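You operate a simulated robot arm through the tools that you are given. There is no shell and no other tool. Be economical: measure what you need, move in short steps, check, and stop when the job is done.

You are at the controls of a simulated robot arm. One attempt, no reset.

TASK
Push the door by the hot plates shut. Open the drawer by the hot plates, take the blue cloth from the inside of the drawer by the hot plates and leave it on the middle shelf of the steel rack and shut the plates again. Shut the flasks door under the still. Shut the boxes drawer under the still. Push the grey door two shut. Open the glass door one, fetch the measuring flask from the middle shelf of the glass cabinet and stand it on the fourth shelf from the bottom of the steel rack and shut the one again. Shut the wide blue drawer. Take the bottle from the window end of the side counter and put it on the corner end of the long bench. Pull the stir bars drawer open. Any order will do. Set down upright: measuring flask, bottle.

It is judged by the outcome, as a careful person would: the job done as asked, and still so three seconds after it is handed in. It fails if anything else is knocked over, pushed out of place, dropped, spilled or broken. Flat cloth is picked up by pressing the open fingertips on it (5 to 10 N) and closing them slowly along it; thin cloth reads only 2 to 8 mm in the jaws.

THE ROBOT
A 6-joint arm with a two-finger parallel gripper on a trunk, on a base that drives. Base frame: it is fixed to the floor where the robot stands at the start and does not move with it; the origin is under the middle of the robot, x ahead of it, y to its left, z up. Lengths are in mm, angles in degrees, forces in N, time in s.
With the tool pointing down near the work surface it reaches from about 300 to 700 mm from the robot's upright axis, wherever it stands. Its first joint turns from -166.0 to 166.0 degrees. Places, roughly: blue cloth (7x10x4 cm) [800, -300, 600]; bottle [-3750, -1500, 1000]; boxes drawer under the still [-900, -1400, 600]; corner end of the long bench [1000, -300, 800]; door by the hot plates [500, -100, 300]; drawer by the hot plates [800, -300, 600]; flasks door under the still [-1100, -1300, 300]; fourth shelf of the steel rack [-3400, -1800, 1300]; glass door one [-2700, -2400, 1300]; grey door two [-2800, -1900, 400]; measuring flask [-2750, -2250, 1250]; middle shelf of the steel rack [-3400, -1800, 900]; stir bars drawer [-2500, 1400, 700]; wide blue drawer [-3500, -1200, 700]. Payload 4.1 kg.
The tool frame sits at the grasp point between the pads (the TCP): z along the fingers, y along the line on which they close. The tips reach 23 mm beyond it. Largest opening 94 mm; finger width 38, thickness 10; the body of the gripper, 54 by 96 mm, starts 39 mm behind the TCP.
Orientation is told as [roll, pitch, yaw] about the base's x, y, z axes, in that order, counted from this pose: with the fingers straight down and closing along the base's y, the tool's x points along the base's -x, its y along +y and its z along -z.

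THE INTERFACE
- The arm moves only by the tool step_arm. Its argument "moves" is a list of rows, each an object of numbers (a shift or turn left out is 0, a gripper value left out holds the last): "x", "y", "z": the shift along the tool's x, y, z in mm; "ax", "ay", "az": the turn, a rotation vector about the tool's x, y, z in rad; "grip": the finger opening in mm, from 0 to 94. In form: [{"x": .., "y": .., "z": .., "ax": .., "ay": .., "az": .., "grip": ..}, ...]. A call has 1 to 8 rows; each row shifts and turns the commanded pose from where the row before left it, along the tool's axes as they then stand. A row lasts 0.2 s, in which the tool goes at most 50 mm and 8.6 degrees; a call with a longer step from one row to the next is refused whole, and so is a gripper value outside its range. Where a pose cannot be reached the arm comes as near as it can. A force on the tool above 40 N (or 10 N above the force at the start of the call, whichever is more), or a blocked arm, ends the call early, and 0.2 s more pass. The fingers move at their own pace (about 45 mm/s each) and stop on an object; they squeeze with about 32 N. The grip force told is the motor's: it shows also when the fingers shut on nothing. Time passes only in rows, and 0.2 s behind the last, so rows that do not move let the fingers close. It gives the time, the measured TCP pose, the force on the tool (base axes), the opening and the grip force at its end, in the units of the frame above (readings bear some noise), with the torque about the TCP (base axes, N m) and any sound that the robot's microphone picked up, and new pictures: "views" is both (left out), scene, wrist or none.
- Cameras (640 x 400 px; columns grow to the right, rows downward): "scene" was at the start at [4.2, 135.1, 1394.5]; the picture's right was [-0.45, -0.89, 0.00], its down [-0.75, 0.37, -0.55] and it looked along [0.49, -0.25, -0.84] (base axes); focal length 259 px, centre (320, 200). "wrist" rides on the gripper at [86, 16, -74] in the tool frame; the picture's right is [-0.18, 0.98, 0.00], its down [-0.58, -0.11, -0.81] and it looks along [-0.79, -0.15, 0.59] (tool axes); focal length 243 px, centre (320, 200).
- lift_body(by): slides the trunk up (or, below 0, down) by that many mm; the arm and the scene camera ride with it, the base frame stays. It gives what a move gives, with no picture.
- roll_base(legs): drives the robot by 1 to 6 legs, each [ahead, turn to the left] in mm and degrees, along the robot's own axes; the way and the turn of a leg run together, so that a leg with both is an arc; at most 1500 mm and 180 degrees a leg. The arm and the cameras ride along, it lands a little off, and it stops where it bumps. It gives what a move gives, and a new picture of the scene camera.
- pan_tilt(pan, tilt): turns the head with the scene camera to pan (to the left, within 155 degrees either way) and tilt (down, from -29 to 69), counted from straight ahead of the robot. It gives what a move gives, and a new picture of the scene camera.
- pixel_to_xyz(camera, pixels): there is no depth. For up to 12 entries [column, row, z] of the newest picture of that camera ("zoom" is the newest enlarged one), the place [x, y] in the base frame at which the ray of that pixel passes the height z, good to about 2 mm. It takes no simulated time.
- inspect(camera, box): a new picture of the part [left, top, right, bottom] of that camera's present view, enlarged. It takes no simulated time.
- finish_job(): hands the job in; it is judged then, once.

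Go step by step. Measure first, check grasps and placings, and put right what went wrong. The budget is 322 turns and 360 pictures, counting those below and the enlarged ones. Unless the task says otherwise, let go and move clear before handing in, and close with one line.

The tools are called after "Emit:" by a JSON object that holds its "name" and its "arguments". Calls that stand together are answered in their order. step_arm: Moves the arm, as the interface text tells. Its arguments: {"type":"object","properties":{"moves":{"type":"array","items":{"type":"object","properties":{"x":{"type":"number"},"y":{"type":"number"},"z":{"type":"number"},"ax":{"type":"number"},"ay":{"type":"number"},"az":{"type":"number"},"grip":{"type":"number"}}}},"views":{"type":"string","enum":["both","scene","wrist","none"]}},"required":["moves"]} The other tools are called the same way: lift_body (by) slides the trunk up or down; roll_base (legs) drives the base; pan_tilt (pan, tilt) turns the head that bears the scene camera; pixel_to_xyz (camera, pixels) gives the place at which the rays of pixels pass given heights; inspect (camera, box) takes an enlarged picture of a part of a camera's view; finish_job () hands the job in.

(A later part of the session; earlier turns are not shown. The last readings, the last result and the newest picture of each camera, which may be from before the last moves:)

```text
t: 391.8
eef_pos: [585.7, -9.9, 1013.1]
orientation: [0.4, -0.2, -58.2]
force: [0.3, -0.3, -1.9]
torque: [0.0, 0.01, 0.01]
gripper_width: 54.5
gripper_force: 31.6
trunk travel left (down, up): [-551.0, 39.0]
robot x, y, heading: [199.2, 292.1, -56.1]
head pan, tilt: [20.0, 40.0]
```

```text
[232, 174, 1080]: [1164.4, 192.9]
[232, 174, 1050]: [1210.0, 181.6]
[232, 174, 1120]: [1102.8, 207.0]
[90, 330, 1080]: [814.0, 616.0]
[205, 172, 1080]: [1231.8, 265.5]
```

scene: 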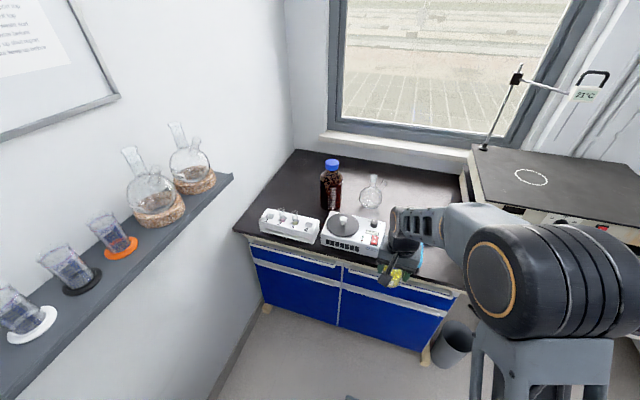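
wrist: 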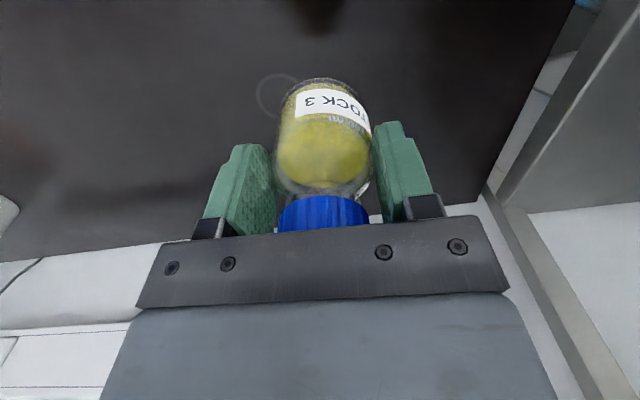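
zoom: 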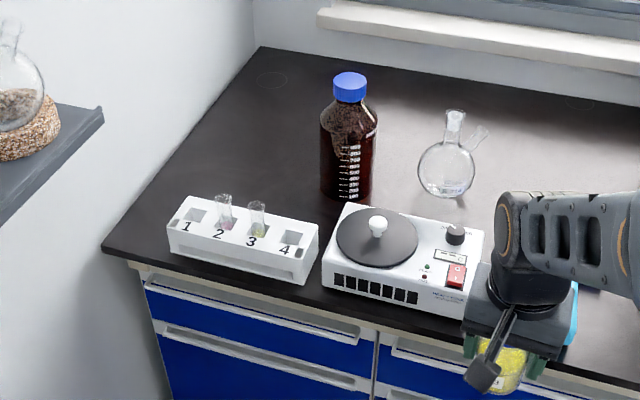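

Target spot: u≈920, n≈750, left of the brown bottle. I shuffle the robot left in zigzags (to keep the arm clear of the wall shelf).

Emit:
{"name": "roll_base", "arguments": {"legs": [[0, 26.5], [210, 0], [0, -25], [-190, 0], [0, 25], [210, 0]]}}

Emit:
{"name": "roll_base", "arguments": {"legs": [[0, -25], [-190, 0], [0, 25], [210, 0], [0, -25]]}}

```text
t: 399.7
eef_pos: [935.0, 143.9, 1011.7]
orientation: [0.4, -0.2, -31.5]
force: [1.2, -0.3, -2.1]
torque: [0.01, 0.03, 0.02]
gripper_width: 54.3
gripper_force: 31.5
trunk travel left (down, up): [-551.0, 39.0]
robot x, y, heading: [454.3, 244.6, -29.3]
head pan, tilt: [20.0, 40.0]
```

scene: 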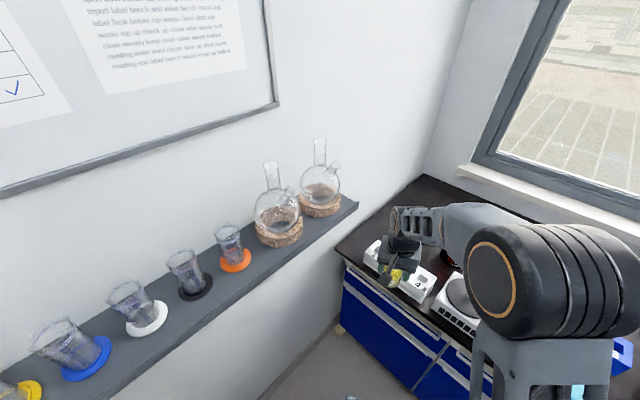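

```text
t: 406.3
eef_pos: [918.9, 0.6, 1012.4]
orientation: [0.5, -0.3, -56.3]
force: [-0.4, -0.1, -1.0]
torque: [0.02, 0.02, 0.02]
gripper_width: 54.5
gripper_force: 31.7
trunk travel left (down, up): [-551.0, 39.0]
robot x, y, heading: [523.7, 294.7, -54.4]
head pan, tilt: [20.0, 40.0]
```

scene: 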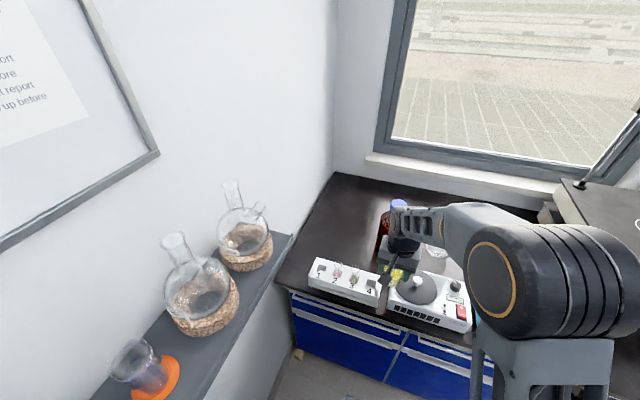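

TCP at (u 748, n 533). Shift the tool left 172, then drive forward 110.

Emit:
{"name": "step_arm", "arguments": {"moves": [{"y": 43}, {"y": 43}, {"y": 43}, {"y": 43}], "views": "none"}}

Emit:
{"name": "roll_base", "arguments": {"legs": [[100, 0]]}}

Emit:
{"name": "inspect", "arguments": {"camera": "wrist", "box": [0, 0, 640, 400]}}

```text
t: 407.3
eef_pos: [1063.8, 96.9, 1012.6]
orientation: [0.4, -0.2, -56.4]
force: [-0.1, 0.0, -2.1]
torque: [-0.01, 0.01, -0.03]
gripper_width: 54.3
gripper_force: 32.3
trunk travel left (down, up): [-551.0, 39.0]
robot x, y, heading: [524.9, 293.1, -54.1]
head pan, tilt: [20.0, 40.0]
```

```text
t: 408.5
eef_pos: [1121.0, 14.6, 1012.9]
orientation: [0.4, -0.3, -56.4]
force: [0.6, -0.9, -1.4]
torque: [0.06, 0.03, 0.01]
gripper_width: 54.4
gripper_force: 32.2
trunk travel left (down, up): [-551.0, 39.0]
robot x, y, heading: [581.4, 215.3, -54.5]
head pan, tilt: [20.0, 40.0]
```

scene: 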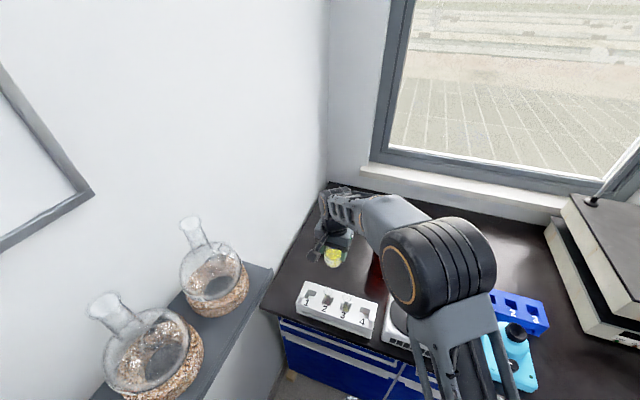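

```text
1.00 times, centred on (320, 200) of wrist (not enlarged: the box is as wide or as high as the picture)
```

zoom: 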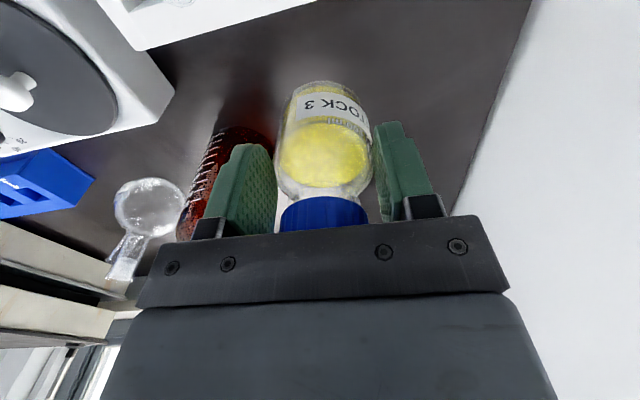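

Clear on both sides. Forward 110 over the spot.

Emit:
{"name": "step_arm", "arguments": {"moves": [{"x": -37}, {"x": -37}, {"x": -36}], "views": "both"}}

```text
t: 409.3
eef_pos: [1182.7, -77.3, 1012.1]
orientation: [0.4, -0.2, -56.4]
force: [-0.6, -1.0, -2.4]
torque: [0.02, 0.01, 0.01]
gripper_width: 54.3
gripper_force: 32.4
trunk travel left (down, up): [-551.0, 39.0]
robot x, y, heading: [584.0, 210.6, -54.3]
head pan, tilt: [20.0, 40.0]
```

scene: 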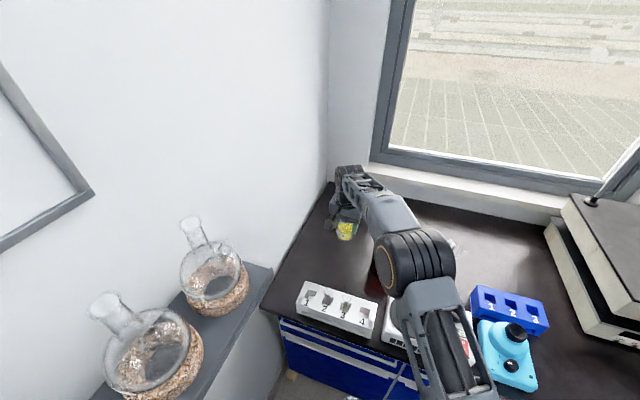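
wrist: 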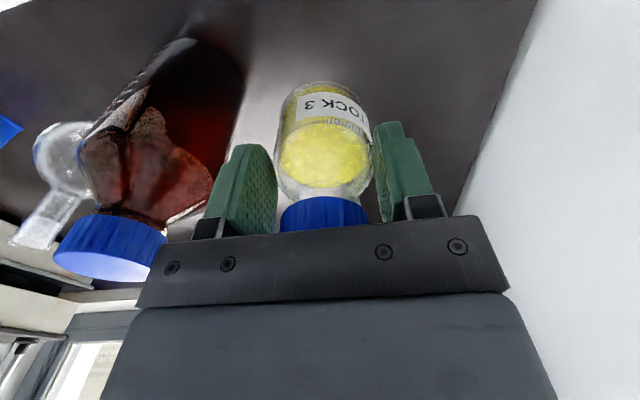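

Clear of the brown bottle by ~22 mm; I shift 15 left and lower, slowly at the end.

Emit:
{"name": "step_arm", "arguments": {"moves": [{"y": 15}, {"z": 40}, {"z": 40}, {"z": 40}, {"z": 20}], "views": "both"}}

```text
t: 410.5
eef_pos: [1195.7, -68.4, 875.7]
orientation: [0.4, -0.3, -56.3]
force: [0.8, 0.8, -1.4]
torque: [0.03, 0.02, -0.04]
gripper_width: 54.3
gripper_force: 31.8
trunk travel left (down, up): [-551.0, 39.0]
robot x, y, heading: [581.4, 214.2, -54.2]
head pan, tilt: [20.0, 40.0]
```

scene: 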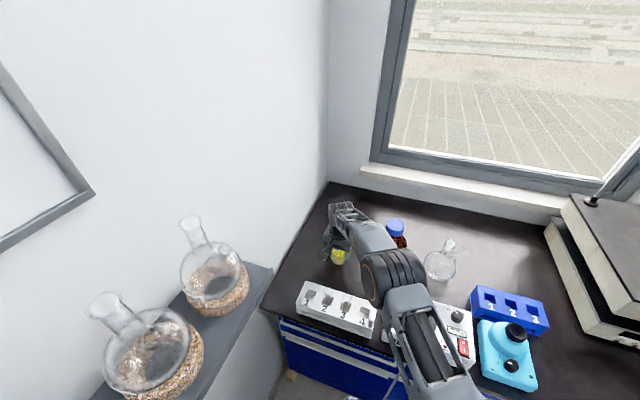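
wrist: 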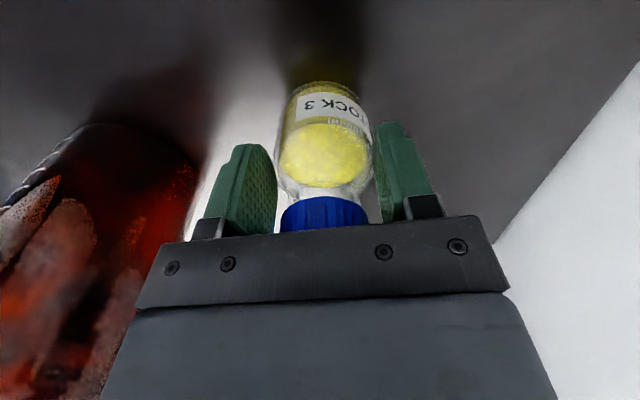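

Margin to the brown bottle is ~10 mm; I'll open only to ~64. Lower gently to contact.

Emit:
{"name": "step_arm", "arguments": {"moves": [{"z": 8}, {"z": 8}, {"z": 5}, {"z": 4}, {"z": 3}, {"z": 3}], "views": "none"}}

```text
t: 411.3
eef_pos: [1200.1, -69.7, 863.4]
orientation: [1.0, -1.2, -56.3]
force: [0.5, -0.3, 14.7]
torque: [-0.04, 0.12, -0.02]
gripper_width: 54.5
gripper_force: 32.1
trunk travel left (down, up): [-551.0, 39.0]
robot x, y, heading: [584.3, 213.2, -54.3]
head pan, tilt: [20.0, 40.0]
stopped in row 4: the force on the tool passed its limit at 43 N (the readings are from after the stop); the commanded pose is now the measured one
```

Contact at z≈863 (bench ≈817). Release.

Emit:
{"name": "step_arm", "arguments": {"moves": [{"z": -1, "ay": 0.015}, {"grip": 57}, {"grip": 60}, {"grip": 64}, {}], "views": "both"}}

```text
t: 412.5
eef_pos: [1197.3, -68.8, 861.5]
orientation: [0.8, 0.0, -56.3]
force: [0.4, -0.6, 17.0]
torque: [-0.16, -0.07, 0.0]
gripper_width: 63.8
gripper_force: 0.1
trunk travel left (down, up): [-551.0, 39.0]
robot x, y, heading: [578.4, 211.6, -54.2]
head pan, tilt: [20.0, 40.0]
```

scene: 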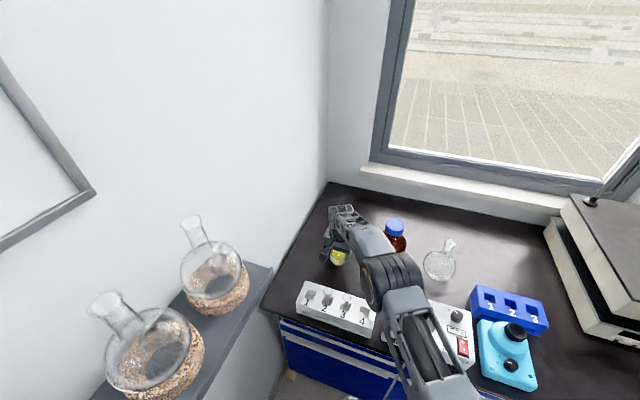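
wrist: 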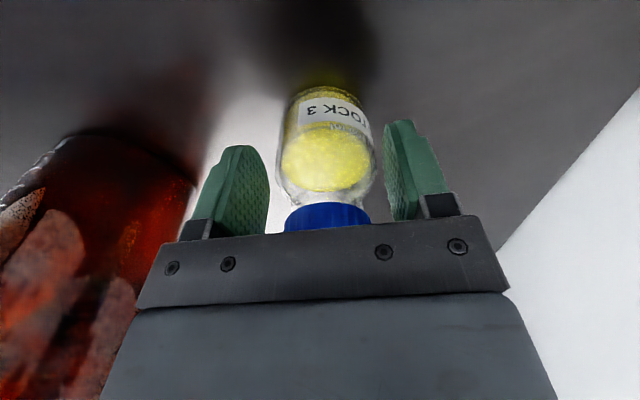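

Bottle stands on the bench, shadow at its base. Lift the gripper straight up.

Emit:
{"name": "step_arm", "arguments": {"moves": [{"z": -5}, {"z": -15}, {"z": -30}, {"z": -40}, {"z": -40}, {"z": -40}], "views": "wrist"}}

```text
t: 413.9
eef_pos: [1196.5, -71.8, 1029.5]
orientation: [0.8, 0.0, -56.2]
force: [0.4, 0.0, 0.0]
torque: [0.02, -0.04, -0.01]
gripper_width: 64.0
gripper_force: 0.1
trunk travel left (down, up): [-551.0, 39.0]
robot x, y, heading: [581.0, 212.0, -54.2]
head pan, tilt: [20.0, 40.0]
```

wrist: 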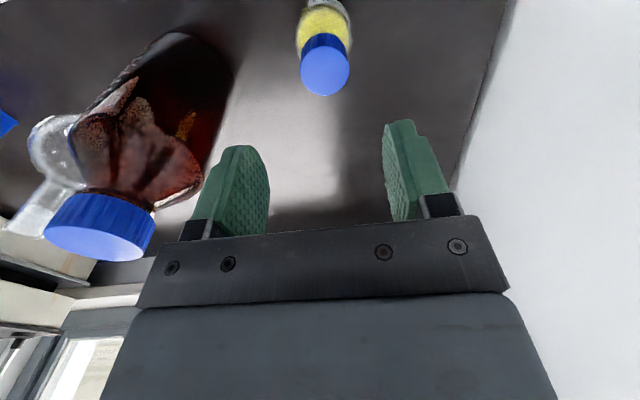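

Bottle stands upright. Retract, back off, and check the area.

Emit:
{"name": "step_arm", "arguments": {"moves": [{"x": 42}, {"x": 42}, {"x": 42}, {"x": 42, "y": -20}, {"y": -45}, {"y": -45}], "views": "none"}}

Emit:
{"name": "roll_base", "arguments": {"legs": [[-250, 0]]}}

```text
t: 415.3
eef_pos: [1012.9, 6.3, 1029.7]
orientation: [0.8, 0.1, -56.4]
force: [-0.4, 0.3, 0.8]
torque: [0.01, -0.01, 0.01]
gripper_width: 63.9
gripper_force: 0.0
trunk travel left (down, up): [-551.0, 39.0]
robot x, y, heading: [580.5, 216.6, -54.3]
head pan, tilt: [20.0, 40.0]
```

```text
t: 417.1
eef_pos: [867.5, 210.7, 1030.1]
orientation: [0.8, 0.0, -56.2]
force: [-0.2, -0.2, 0.8]
torque: [-0.03, 0.02, 0.01]
gripper_width: 64.1
gripper_force: 0.1
trunk travel left (down, up): [-551.0, 39.0]
robot x, y, heading: [434.0, 415.8, -54.0]
head pan, tilt: [20.0, 40.0]
```

scene: 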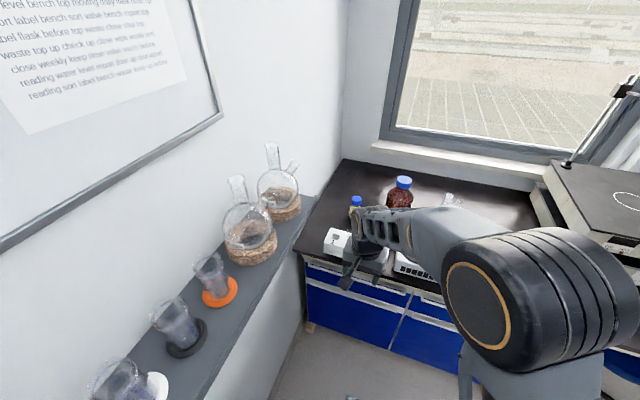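

Now the still. Turn and drive down the corridor, then look.

Emit:
{"name": "roll_base", "arguments": {"legs": [[0, -90], [1050, 0]]}}

Emit:
{"name": "pan_tilt", "arguments": {"pan": 45, "tilt": 45}}

```text
t: 426.3
eef_pos: [-598.9, -648.8, 1030.0]
orientation: [0.8, 0.1, -144.9]
force: [1.1, 0.3, 0.5]
torque: [0.0, -0.01, 0.02]
gripper_width: 64.0
gripper_force: 0.0
trunk travel left (down, up): [-551.0, 39.0]
robot x, y, heading: [-402.4, -213.2, -142.8]
head pan, tilt: [20.0, 40.0]
```

scene: 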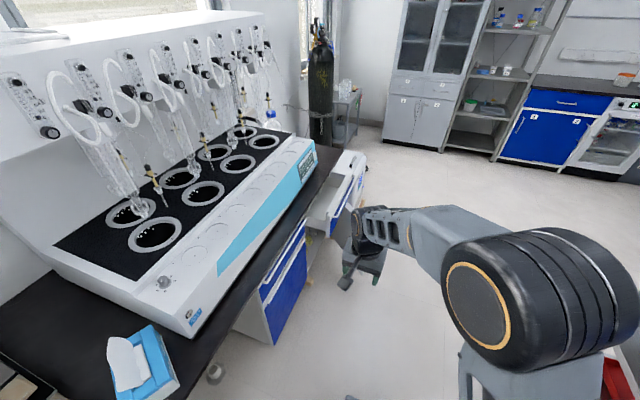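

```text
t: 427.2
eef_pos: [-598.9, -649.7, 1029.1]
orientation: [0.9, 0.1, -144.9]
force: [-0.3, -0.1, -0.6]
torque: [0.0, 0.0, 0.0]
gripper_width: 64.3
gripper_force: 0.1
trunk travel left (down, up): [-551.0, 39.0]
robot x, y, heading: [-404.9, -216.9, -142.9]
head pan, tilt: [45.0, 45.0]
```

scene: 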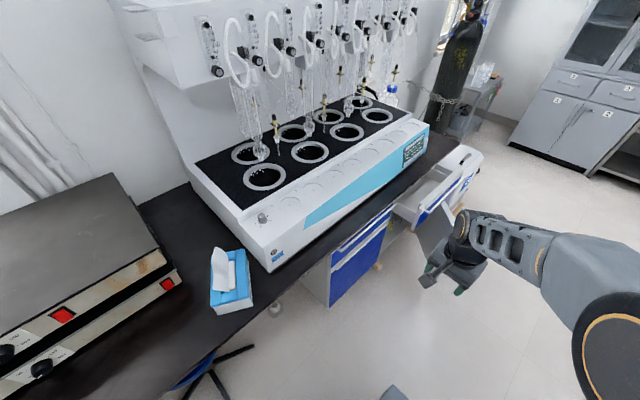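

Emit:
{"name": "roll_base", "arguments": {"legs": [[0, -20], [750, 0], [0, 18]]}}

Emit:
{"name": "pan_tilt", "arguments": {"pan": 65, "tilt": 45}}

```text
t: 433.3
eef_pos: [-1323.8, -857.9, 1029.9]
orientation: [0.8, 0.0, -147.2]
force: [-0.1, -0.3, 0.3]
torque: [0.01, -0.01, 0.02]
gripper_width: 64.1
gripper_force: 0.1
trunk travel left (down, up): [-551.0, 39.0]
robot x, y, heading: [-1108.2, -432.3, -145.2]
head pan, tilt: [45.0, 45.0]
```

scene: 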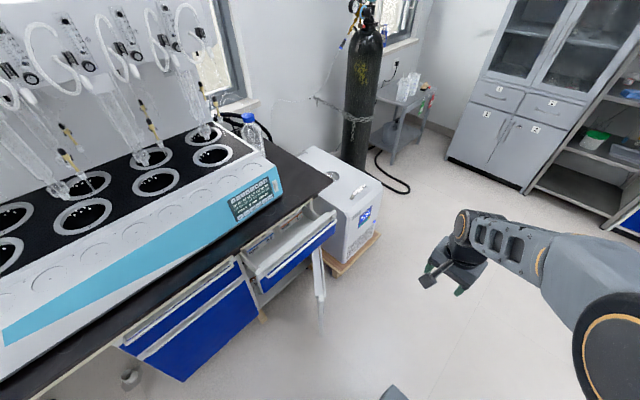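

```text
t: 434.1
eef_pos: [-1323.9, -858.4, 1029.7]
orientation: [0.8, 0.1, -147.3]
force: [0.6, 0.0, 0.6]
torque: [-0.02, 0.01, 0.0]
gripper_width: 63.7
gripper_force: 0.0
trunk travel left (down, up): [-551.0, 39.0]
robot x, y, heading: [-1111.4, -431.6, -145.1]
head pan, tilt: [65.0, 45.0]
```

scene: 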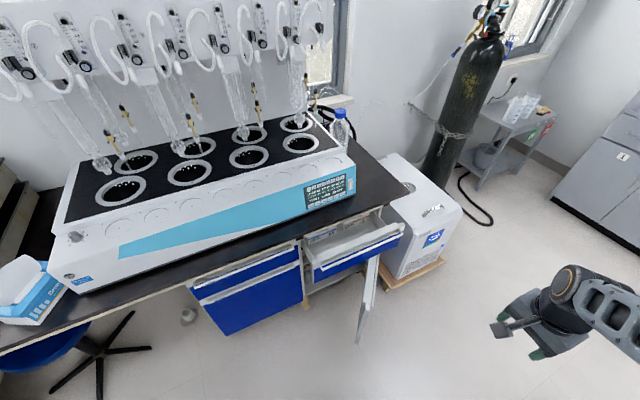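

Emit:
{"name": "inspect", "arguments": {"camera": "scene", "box": [280, 190, 460, 360]}}

Emit:
{"name": "pixel_to_xyz", "arguments": {"camera": "scene", "pixels": [[357, 343, 60], [379, 258, 550], [362, 290, 550], [313, 270, 650], [401, 228, 650], [313, 270, 700], [401, 228, 700], [300, 248, 720], [190, 290, 720], [385, 290, 0], [445, 262, 0]]}}

```text
2.35 times, centred on (370, 275) of scene
```

zoom: 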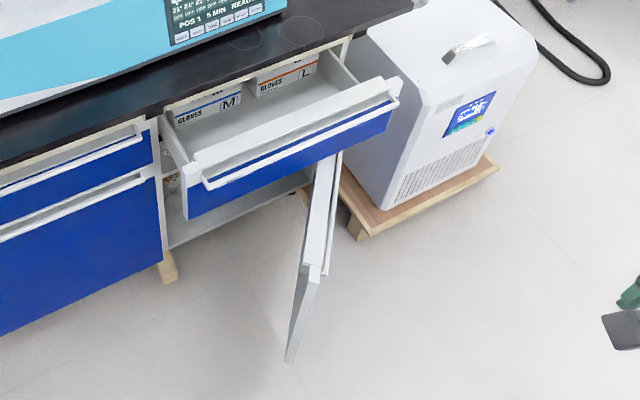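

```text
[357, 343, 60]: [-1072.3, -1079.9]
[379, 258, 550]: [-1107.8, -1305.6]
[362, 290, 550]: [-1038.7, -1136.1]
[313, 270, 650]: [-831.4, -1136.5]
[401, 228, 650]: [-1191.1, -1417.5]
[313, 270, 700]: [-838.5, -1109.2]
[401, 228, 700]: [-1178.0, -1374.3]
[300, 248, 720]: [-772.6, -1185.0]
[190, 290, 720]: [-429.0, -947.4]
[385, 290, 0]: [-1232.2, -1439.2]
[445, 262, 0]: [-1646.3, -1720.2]
```

The boxes drawer front stands at n≈450 (u -1337…-1793); flasks door is ~44° open, hinged at u≈-1790. I close the drawer first. Drive to face it.

Emit:
{"name": "roll_base", "arguments": {"legs": [[0, 14.9], [538, 0], [0, 75.7]]}}

Emit:
{"name": "pan_tilt", "arguments": {"pan": 5, "tilt": 50}}

```text
t: 441.4
eef_pos: [-1027.5, -1048.1, 1030.1]
orientation: [0.9, 0.0, -56.5]
force: [0.9, 0.1, -0.1]
torque: [0.0, 0.0, 0.04]
gripper_width: 64.4
gripper_force: 0.0
trunk travel left (down, up): [-551.0, 39.0]
robot x, y, heading: [-1460.2, -841.5, -54.5]
head pan, tilt: [65.0, 45.0]
```

scene: 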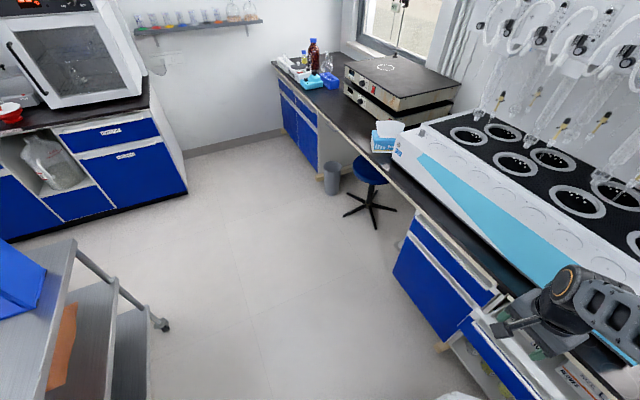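

```text
t: 442.7
eef_pos: [-1026.1, -1049.2, 1030.6]
orientation: [0.8, 0.2, -56.6]
force: [0.5, 0.1, 0.9]
torque: [0.02, -0.04, -0.02]
gripper_width: 63.9
gripper_force: 0.0
trunk travel left (down, up): [-551.0, 39.0]
robot x, y, heading: [-1457.2, -839.5, -54.5]
head pan, tilt: [5.0, 50.0]
```

scene: 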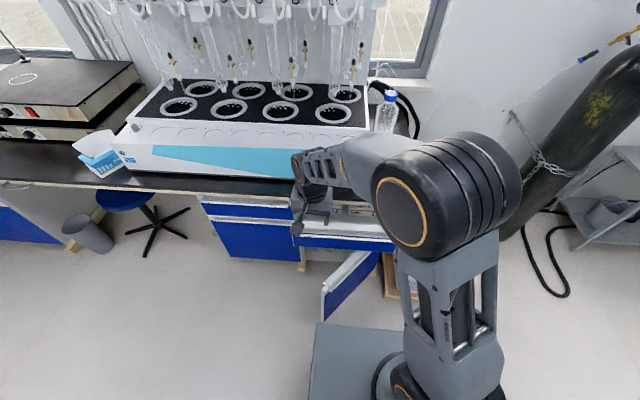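

Lower, centre on the drawer (right 110), tilt 20° and close the fingers.

Emit:
{"name": "step_arm", "arguments": {"moves": [{"y": -37, "grip": 0}, {"y": -37}, {"y": -36}], "views": "none"}}

Emit:
{"name": "lift_body", "arguments": {"by": -350}}

Emit:
{"name": "step_arm", "arguments": {"moves": [{"ay": -0.12}, {"ay": -0.12}, {"ay": -0.12}], "views": "both"}}

```text
t: 443.5
eef_pos: [-1119.1, -1110.0, 1026.9]
orientation: [0.8, 0.1, -56.5]
force: [0.3, -0.1, -0.3]
torque: [-0.01, -0.01, 0.02]
gripper_width: 0.0
gripper_force: 6.3
trunk travel left (down, up): [-551.0, 39.0]
robot x, y, heading: [-1456.9, -839.5, -54.7]
head pan, tilt: [5.0, 50.0]
```

```text
t: 446.9
eef_pos: [-1117.9, -1108.6, 677.5]
orientation: [0.8, 0.1, -56.6]
force: [-0.2, 0.0, 0.7]
torque: [0.0, -0.01, -0.01]
gripper_width: 0.0
gripper_force: 31.8
trunk travel left (down, up): [-201.0, 389.0]
robot x, y, heading: [-1459.9, -838.4, -54.5]
head pan, tilt: [5.0, 50.0]
```

```text
t: 447.7
eef_pos: [-1117.7, -1109.4, 677.6]
orientation: [0.9, -20.7, -56.8]
force: [0.2, 0.5, -0.2]
torque: [0.02, -0.01, -0.01]
gripper_width: 0.0
gripper_force: 31.6
trunk travel left (down, up): [-201.0, 389.0]
robot x, y, heading: [-1457.3, -839.6, -54.7]
head pan, tilt: [5.0, 50.0]
```

scene: 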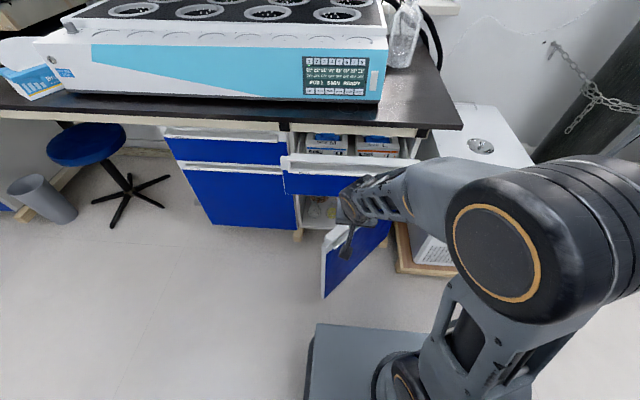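
wrist: 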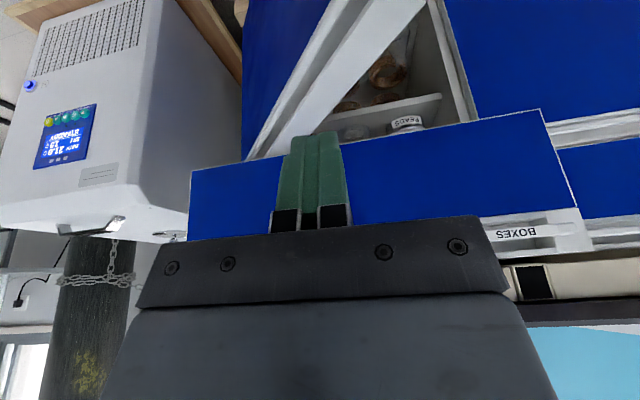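

"BOXES" drawer is ahead. Push forward.

Emit:
{"name": "step_arm", "arguments": {"moves": [{"x": -33, "z": 12.5}, {"x": -33, "z": 12.5}, {"x": -33, "z": 12.5}, {"x": -28, "z": 10.6}, {"x": -14, "z": 5.3}, {"x": -14, "z": 5.3}], "views": "both"}}

```text
t: 449.1
eef_pos: [-1028.4, -1248.7, 676.7]
orientation: [0.8, -20.5, -56.9]
force: [-0.1, -0.3, -0.2]
torque: [0.01, -0.01, -0.03]
gripper_width: 0.0
gripper_force: 32.2
trunk travel left (down, up): [-201.0, 389.0]
robot x, y, heading: [-1458.0, -838.4, -54.7]
head pan, tilt: [5.0, 50.0]
```

scene: 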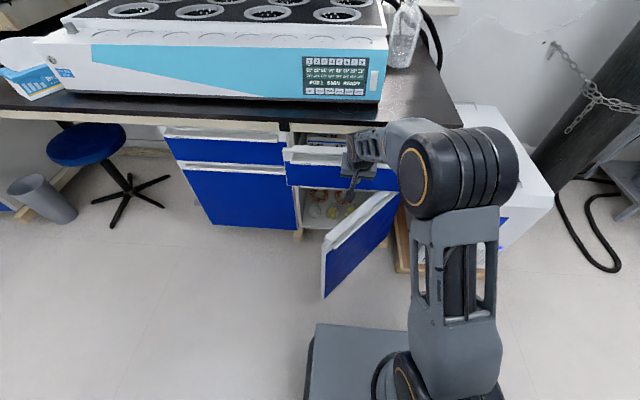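
wrist: 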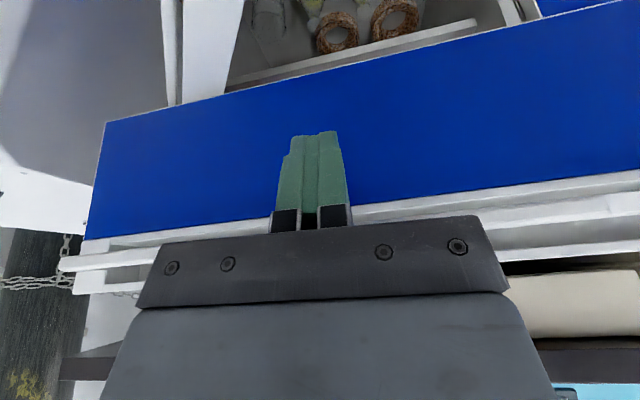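

Emit:
{"name": "step_arm", "arguments": {"moves": [{"x": -14, "z": 5.3}, {"x": -14, "z": 5.3}, {"x": -11, "z": 4.2}, {"x": -9, "z": 3.4}, {"x": -9, "z": 3.4}, {"x": -9, "z": 3.4}, {"x": -9, "z": 3.4}, {"x": -9, "z": 3.4}], "views": "both"}}

```text
t: 450.9
eef_pos: [-978.2, -1322.5, 677.1]
orientation: [0.8, -20.6, -56.9]
force: [0.1, -0.2, -0.1]
torque: [0.01, 0.01, 0.0]
gripper_width: 0.1
gripper_force: 32.1
trunk travel left (down, up): [-201.0, 389.0]
robot x, y, heading: [-1453.5, -841.6, -54.5]
head pan, tilt: [5.0, 50.0]
```

scene: 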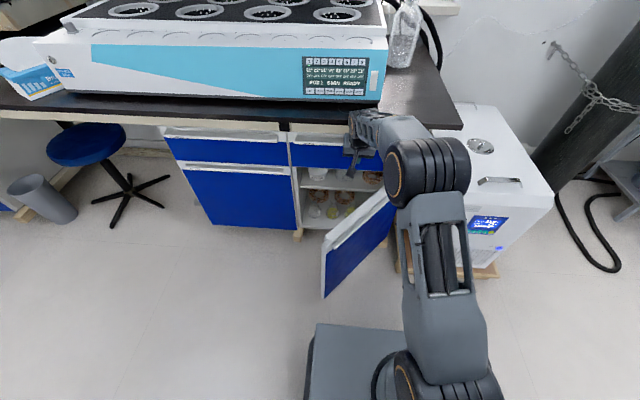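
wrist: 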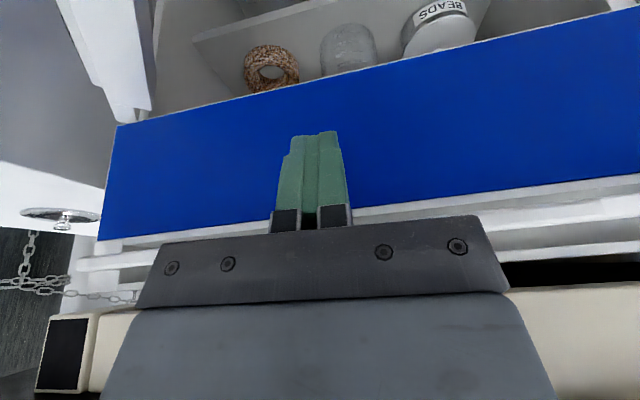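

Almost in; continue until the stop force.

Emit:
{"name": "step_arm", "arguments": {"moves": [{"x": -7, "z": 2.6}, {"x": -7, "z": 2.6}, {"x": -7, "z": 2.6}, {"x": -7, "z": 2.6}, {"x": -7, "z": 2.6}, {"x": -7, "z": 2.6}], "views": "none"}}

Emit:
{"name": "inspect", "arguments": {"camera": "scene", "box": [150, 90, 450, 300]}}

```text
t: 451.5
eef_pos: [-973.0, -1330.0, 677.6]
orientation: [0.7, -20.0, -56.9]
force: [-18.1, 18.1, 9.3]
torque: [-1.28, -1.35, 0.21]
gripper_width: 0.0
gripper_force: 32.4
trunk travel left (down, up): [-201.0, 389.0]
robot x, y, heading: [-1457.1, -839.8, -54.8]
head pan, tilt: [5.0, 50.0]
stopped in row 3: the force on the tool passed its limit at 53 N (the readings are from after the stop); the commanded pose is now the measured one
```

```text
1.90 times, centred on (300, 195) of scene
```

zoom: 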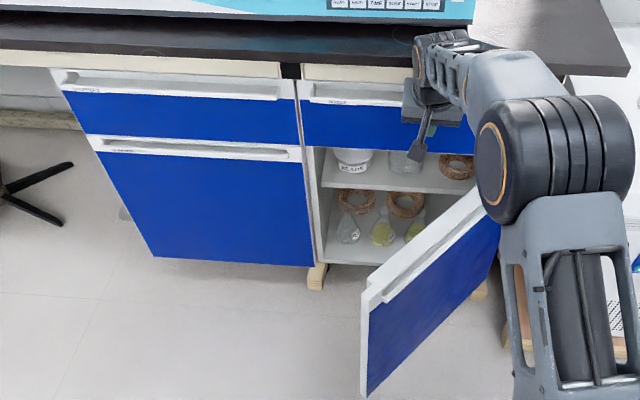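

Boxes drawer is flush with its neighbour. Retract, back the base 90, lower for the door.

Emit:
{"name": "step_arm", "arguments": {"moves": [{"x": 14, "z": -5.3}, {"x": 42, "z": -16}, {"x": 42, "z": -16}, {"x": 42, "z": -16}, {"x": 42, "z": -16}, {"x": 35, "z": -13}], "views": "none"}}

Emit:
{"name": "roll_base", "arguments": {"legs": [[-110, 0]]}}

Emit:
{"name": "lift_body", "arguments": {"by": -195}}

Emit:
{"name": "step_arm", "arguments": {"moves": [{"x": 14, "z": 38}, {"x": 14, "z": 38}], "views": "both"}}

```text
t: 452.9
eef_pos: [-1099.9, -1138.8, 679.6]
orientation: [0.9, -19.9, -56.9]
force: [-0.2, 0.3, -0.2]
torque: [-0.01, -0.01, 0.0]
gripper_width: 0.0
gripper_force: 31.4
trunk travel left (down, up): [-201.0, 389.0]
robot x, y, heading: [-1459.6, -844.1, -54.8]
head pan, tilt: [5.0, 50.0]
```

```text
t: 454.1
eef_pos: [-1162.3, -1048.7, 678.7]
orientation: [0.7, -20.0, -56.8]
force: [-0.5, -0.4, 0.4]
torque: [0.04, 0.01, 0.0]
gripper_width: 0.4
gripper_force: 31.9
trunk travel left (down, up): [-201.0, 389.0]
robot x, y, heading: [-1522.1, -750.4, -54.5]
head pan, tilt: [5.0, 50.0]
```

scene: 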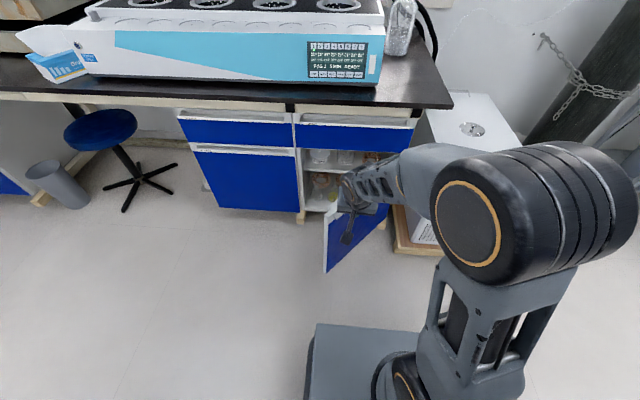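

```text
t: 456.2
eef_pos: [-1164.0, -1049.2, 483.6]
orientation: [0.8, -20.0, -56.9]
force: [0.0, -0.5, -0.2]
torque: [0.0, -0.02, 0.02]
gripper_width: 0.1
gripper_force: 32.2
trunk travel left (down, up): [-6.0, 584.0]
robot x, y, heading: [-1522.2, -748.6, -54.5]
head pan, tilt: [5.0, 50.0]
```

```text
t: 456.9
eef_pos: [-1163.4, -1046.4, 402.7]
orientation: [0.7, -19.9, -56.7]
force: [1.2, 0.8, 0.4]
torque: [0.01, 0.03, 0.03]
gripper_width: 0.0
gripper_force: 32.1
trunk travel left (down, up): [-6.0, 584.0]
robot x, y, heading: [-1521.7, -745.8, -54.5]
head pan, tilt: [5.0, 50.0]
```

scene: 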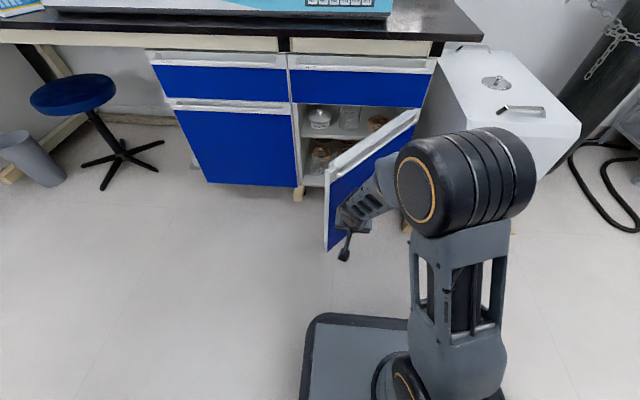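
wrist: 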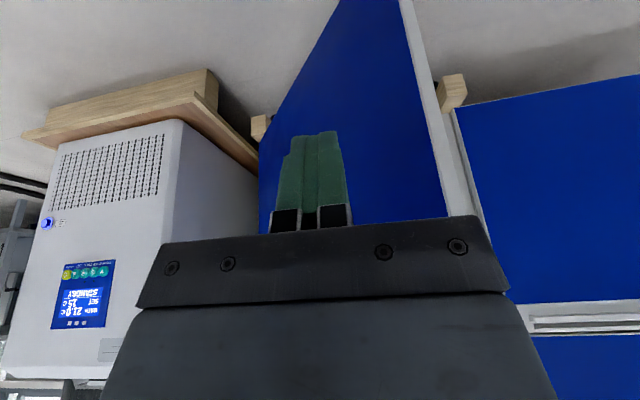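

Fingers face the flasks door's outer panel. Push forward, drifting left.

Emit:
{"name": "step_arm", "arguments": {"moves": [{"y": 25, "x": -10, "z": 4}, {"x": -28, "z": 10}, {"x": -19, "z": 6.8, "y": 5}, {"x": -14, "z": 5, "y": 5}, {"x": -14, "z": 5, "y": 5}, {"x": -14, "z": 5, "y": 5}, {"x": -14, "z": 5, "y": 5}, {"x": -14, "z": 5, "y": 5}], "views": "both"}}

```text
t: 458.6
eef_pos: [-1043.0, -1130.4, 404.6]
orientation: [0.8, -19.9, -56.8]
force: [-0.1, 0.6, -0.1]
torque: [0.01, -0.01, -0.04]
gripper_width: 0.0
gripper_force: 31.7
trunk travel left (down, up): [-6.0, 584.0]
robot x, y, heading: [-1523.4, -750.5, -54.6]
head pan, tilt: [5.0, 50.0]
```

scene: 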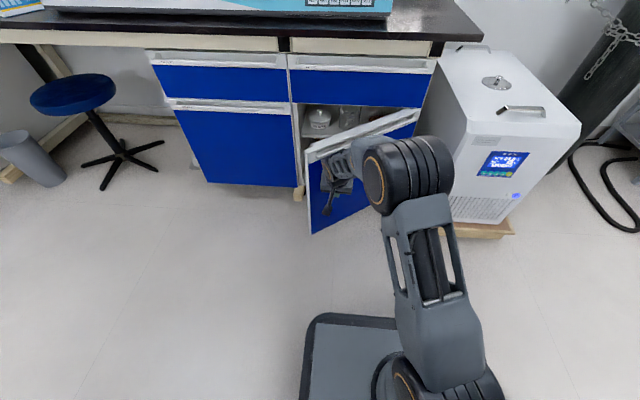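
wrist: 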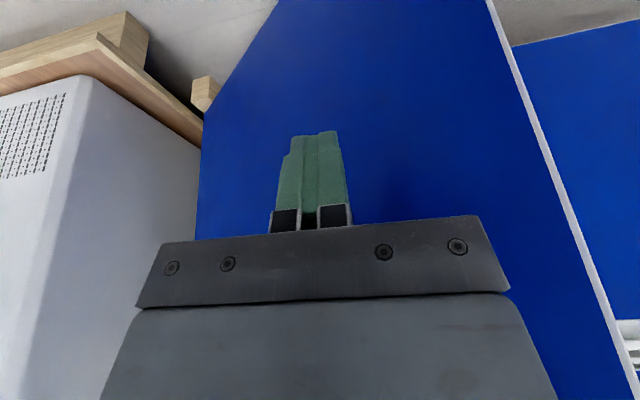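

Door closing nicely. Continue.

Emit:
{"name": "step_arm", "arguments": {"moves": [{"x": -17, "z": 6, "y": 6}, {"x": -17, "z": 6, "y": 6}, {"x": -17, "z": 6, "y": 6}, {"x": -17, "z": 6, "y": 5}, {"x": -17, "z": 6, "y": 4}, {"x": -15, "z": 5.4, "y": 4}, {"x": -12, "z": 4.4, "y": 3}, {"x": -10, "z": 3.6, "y": 3}], "views": "both"}}

```text
t: 460.4
eef_pos: [-940.2, -1216.8, 404.6]
orientation: [0.6, -19.9, -56.8]
force: [-0.4, 0.6, 1.0]
torque: [-0.02, 0.01, 0.01]
gripper_width: 0.0
gripper_force: 32.2
trunk travel left (down, up): [-6.0, 584.0]
robot x, y, heading: [-1525.0, -747.5, -54.5]
head pan, tilt: [5.0, 50.0]
```

scene: 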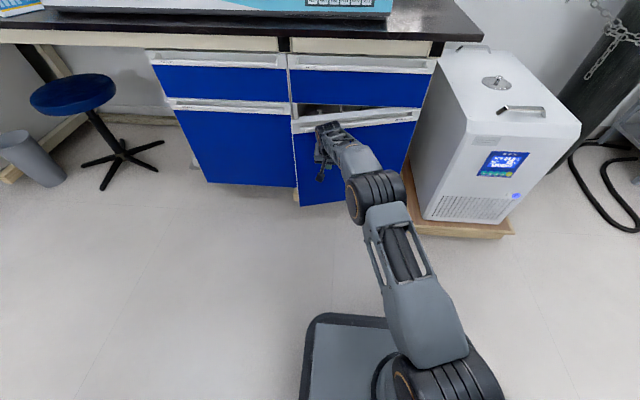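
wrist: 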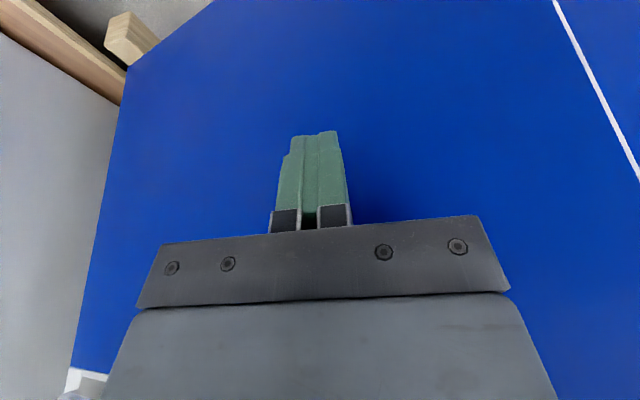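

Nearly; keep pushing.

Emit:
{"name": "step_arm", "arguments": {"moves": [{"x": -9, "z": 3.4, "y": 1}, {"x": -9, "z": 3.4, "y": 1}, {"x": -8, "z": 3}, {"x": -8, "z": 3}, {"x": -7, "z": 2.6}, {"x": -7, "z": 2.6}, {"x": -7, "z": 2.6}, {"x": -7, "z": 2.6}], "views": "scene"}}

```text
t: 462.2
eef_pos: [-931.7, -1238.2, 404.5]
orientation: [0.7, -19.9, -56.8]
force: [-0.5, 0.4, 0.1]
torque: [0.0, 0.02, -0.03]
gripper_width: 0.0
gripper_force: 31.8
out of reach, approached as far as the arm can: row 3, 4, 5, 6, 7, 8
trunk travel left (down, up): [-6.0, 584.0]
robot x, y, heading: [-1521.3, -746.4, -54.6]
head pan, tilt: [5.0, 50.0]
```

scene: 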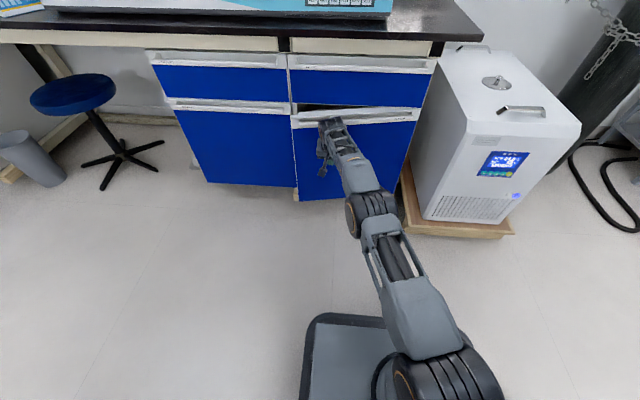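

Arm stretched; finish with the base.

Emit:
{"name": "roll_base", "arguments": {"legs": [[120, 0]]}}

Emit:
{"name": "inspect", "arguments": {"camera": "scene", "box": [130, 20, 470, 240]}}

```text
t: 463.3
eef_pos: [-894.5, -1292.4, 404.3]
orientation: [0.2, -17.7, -56.8]
force: [-31.9, 25.5, 15.9]
torque: [-1.76, -2.31, 0.18]
gripper_width: 0.0
gripper_force: 31.8
trunk travel left (down, up): [-6.0, 584.0]
robot x, y, heading: [-1477.5, -809.2, -54.3]
head pan, tilt: [5.0, 50.0]
stopped in leg 1: the force on the tool passed its limit at 302 N (the readings are from after the stop); the commanded pose is now the measured one
```

scene: 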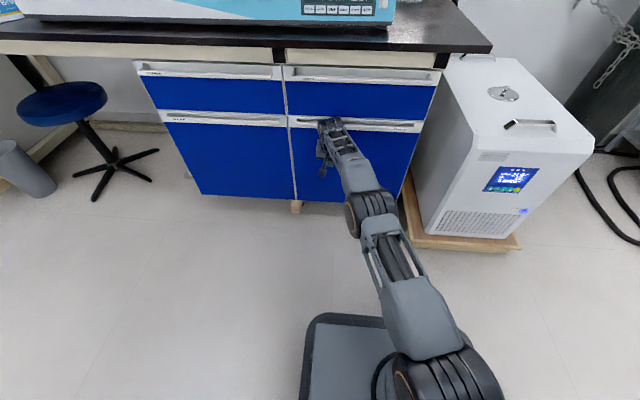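

```text
1.82 times, centred on (300, 130) of scene
```

zoom: 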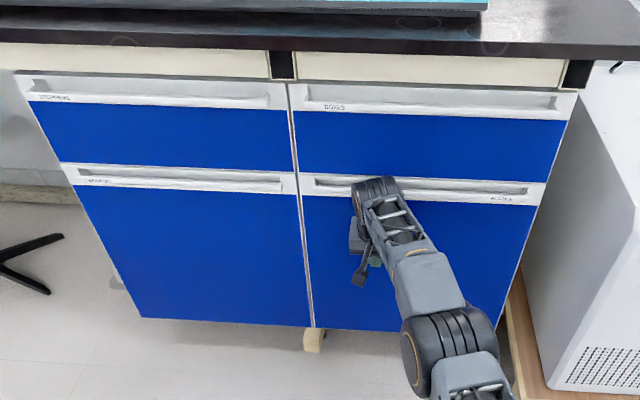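

Flasks door and boxes drawer are both flush. Retract, raise, and head for the stir bars drawer on the opposite bench.

Emit:
{"name": "step_arm", "arguments": {"moves": [{"x": 28, "z": -10}, {"x": 42, "z": -15}, {"x": 42, "z": -15}, {"x": 42, "z": -15}, {"x": 42, "z": -15}], "views": "none"}}

Emit:
{"name": "roll_base", "arguments": {"legs": [[-150, 0]]}}

Emit:
{"name": "lift_body", "arguments": {"by": 380}}

Emit:
{"name": "roll_base", "arguments": {"legs": [[0, -137], [480, 0], [0, -43]]}}

Emit:
{"name": "pan_tilt", "arguments": {"pan": -20, "tilt": 25}}

```text
t: 464.5
eef_pos: [-1009.7, -1118.3, 411.3]
orientation: [0.1, -17.7, -56.8]
force: [0.6, -0.3, 0.2]
torque: [-0.03, -0.03, 0.01]
gripper_width: 0.1
gripper_force: 31.5
trunk travel left (down, up): [-6.0, 584.0]
robot x, y, heading: [-1477.3, -806.5, -54.7]
head pan, tilt: [5.0, 50.0]
```

```text
t: 465.9
eef_pos: [-1096.9, -996.7, 410.5]
orientation: [0.0, -17.6, -56.7]
force: [0.5, -1.0, -1.3]
torque: [0.0, 0.01, 0.01]
gripper_width: 0.1
gripper_force: 32.0
trunk travel left (down, up): [-6.0, 584.0]
robot x, y, heading: [-1566.2, -685.2, -54.6]
head pan, tilt: [5.0, 50.0]
```

scene: 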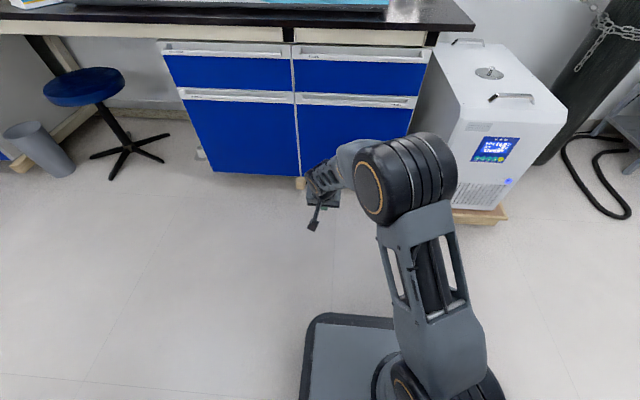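

```text
t: 469.6
eef_pos: [-1096.0, -996.1, 789.5]
orientation: [0.0, -17.4, -56.7]
force: [-0.2, 0.0, 0.4]
torque: [0.01, 0.03, 0.0]
gripper_width: 0.0
gripper_force: 32.2
trunk travel left (down, up): [-386.0, 204.0]
robot x, y, heading: [-1566.0, -687.7, -54.5]
head pan, tilt: [5.0, 50.0]
```

```text
t: 480.1
eef_pos: [-2504.0, -271.5, 789.2]
orientation: [0.0, -17.5, 122.7]
force: [0.1, -0.5, 0.9]
torque: [0.03, 0.02, 0.0]
gripper_width: 0.0
gripper_force: 31.9
trunk travel left (down, up): [-386.0, 204.0]
robot x, y, heading: [-2035.3, -589.2, 124.9]
head pan, tilt: [5.0, 50.0]
```

scene: 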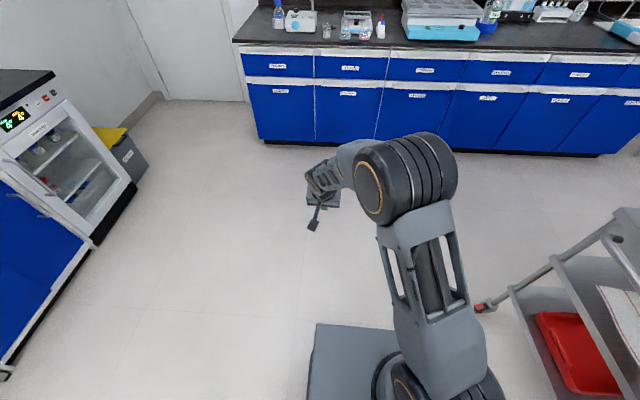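

```text
t: 481.0
eef_pos: [-2505.4, -271.5, 789.6]
orientation: [0.0, -17.5, 122.7]
force: [0.4, 0.0, -0.6]
torque: [0.02, 0.0, -0.02]
gripper_width: 0.0
gripper_force: 32.3
trunk travel left (down, up): [-386.0, 204.0]
robot x, y, heading: [-2040.6, -588.6, 124.8]
head pan, tilt: [-20.0, 25.0]
```

scene: 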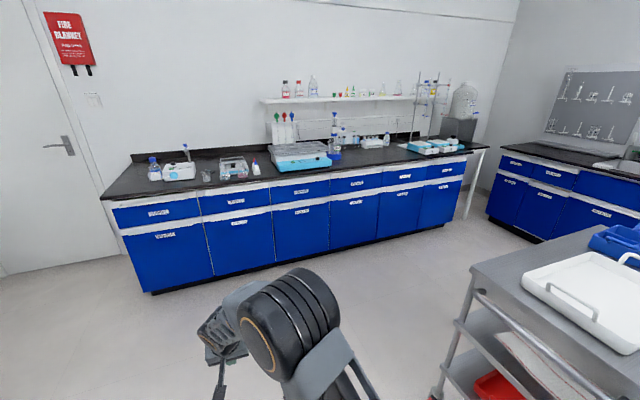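

Emit:
{"name": "inspect", "arguments": {"camera": "scene", "box": [100, 180, 290, 260]}}

Emit:
{"name": "inspect", "arguments": {"camera": "scene", "box": [260, 155, 470, 240]}}

Emit:
{"name": "pixel_to_xyz", "arguments": {"camera": "scene", "pixels": [[158, 213, 700], [237, 201, 700], [301, 191, 700], [357, 183, 700], [403, 176, 700], [444, 170, 700], [150, 292, 0], [270, 270, 0]]}}

```text
3.37 times, centred on (195, 220) of scene
```

zoom: 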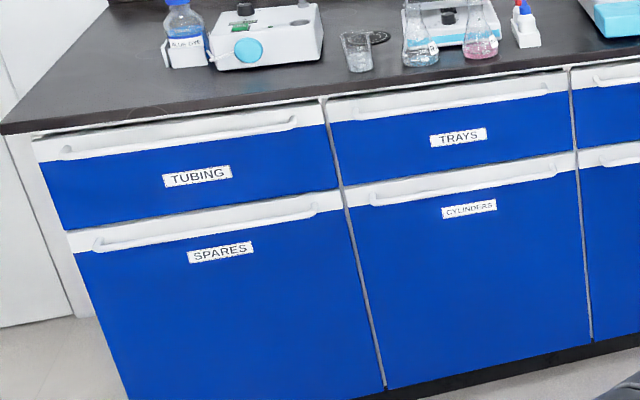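

```text
3.05 times, centred on (365, 198) of scene
```

zoom: 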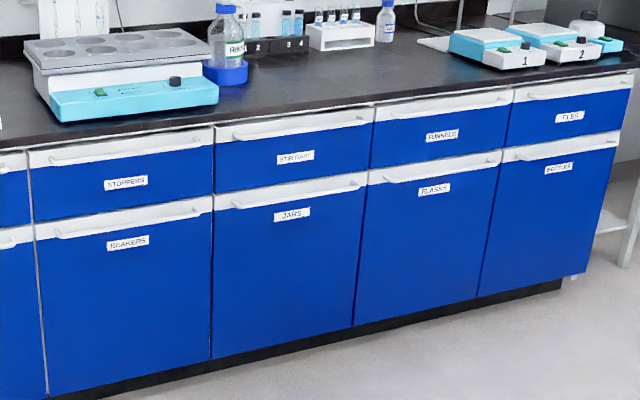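

```text
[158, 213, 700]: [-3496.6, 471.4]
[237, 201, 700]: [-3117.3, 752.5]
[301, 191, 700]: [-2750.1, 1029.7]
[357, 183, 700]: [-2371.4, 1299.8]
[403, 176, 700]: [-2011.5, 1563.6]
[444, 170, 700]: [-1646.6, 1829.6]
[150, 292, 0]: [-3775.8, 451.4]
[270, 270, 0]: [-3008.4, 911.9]
```

The 4th drawer reads "STIR BARS" (u≈-1175). Drive in front of it.

Emit:
{"name": "roll_base", "arguments": {"legs": [[1000, 0.7], [0, -90], [830, 0], [0, 90]]}}

Emit:
{"name": "pan_tilt", "arguments": {"pan": 0, "tilt": 40}}

```text
t: 497.8
eef_pos: [-2422.5, 1027.4, 789.7]
orientation: [0.0, -17.5, 124.7]
force: [-0.2, 0.5, 1.0]
torque: [-0.01, -0.01, 0.02]
gripper_width: 0.2
gripper_force: 32.2
trunk travel left (down, up): [-386.0, 204.0]
robot x, y, heading: [-1944.5, 729.9, 126.6]
head pan, tilt: [-20.0, 25.0]
```

scene: 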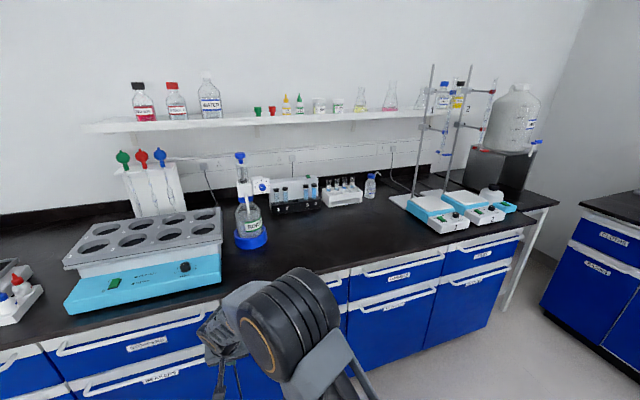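

```text
t: 498.7
eef_pos: [-2422.7, 1027.7, 789.3]
orientation: [0.0, -17.4, 124.7]
force: [0.1, 0.1, 0.2]
torque: [-0.02, -0.03, -0.04]
gripper_width: 0.2
gripper_force: 32.0
trunk travel left (down, up): [-386.0, 204.0]
robot x, y, heading: [-1945.1, 728.9, 126.6]
head pan, tilt: [0.0, 40.0]
```

scene: 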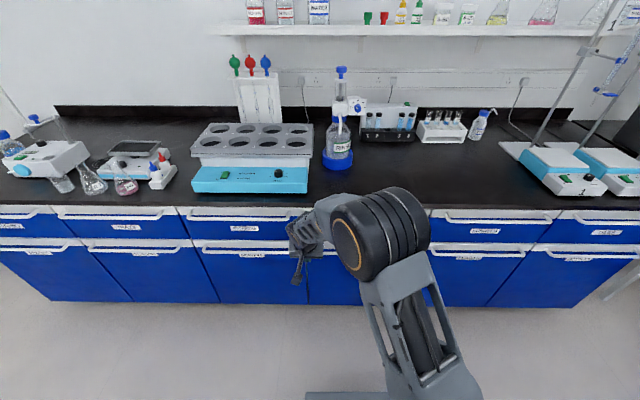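

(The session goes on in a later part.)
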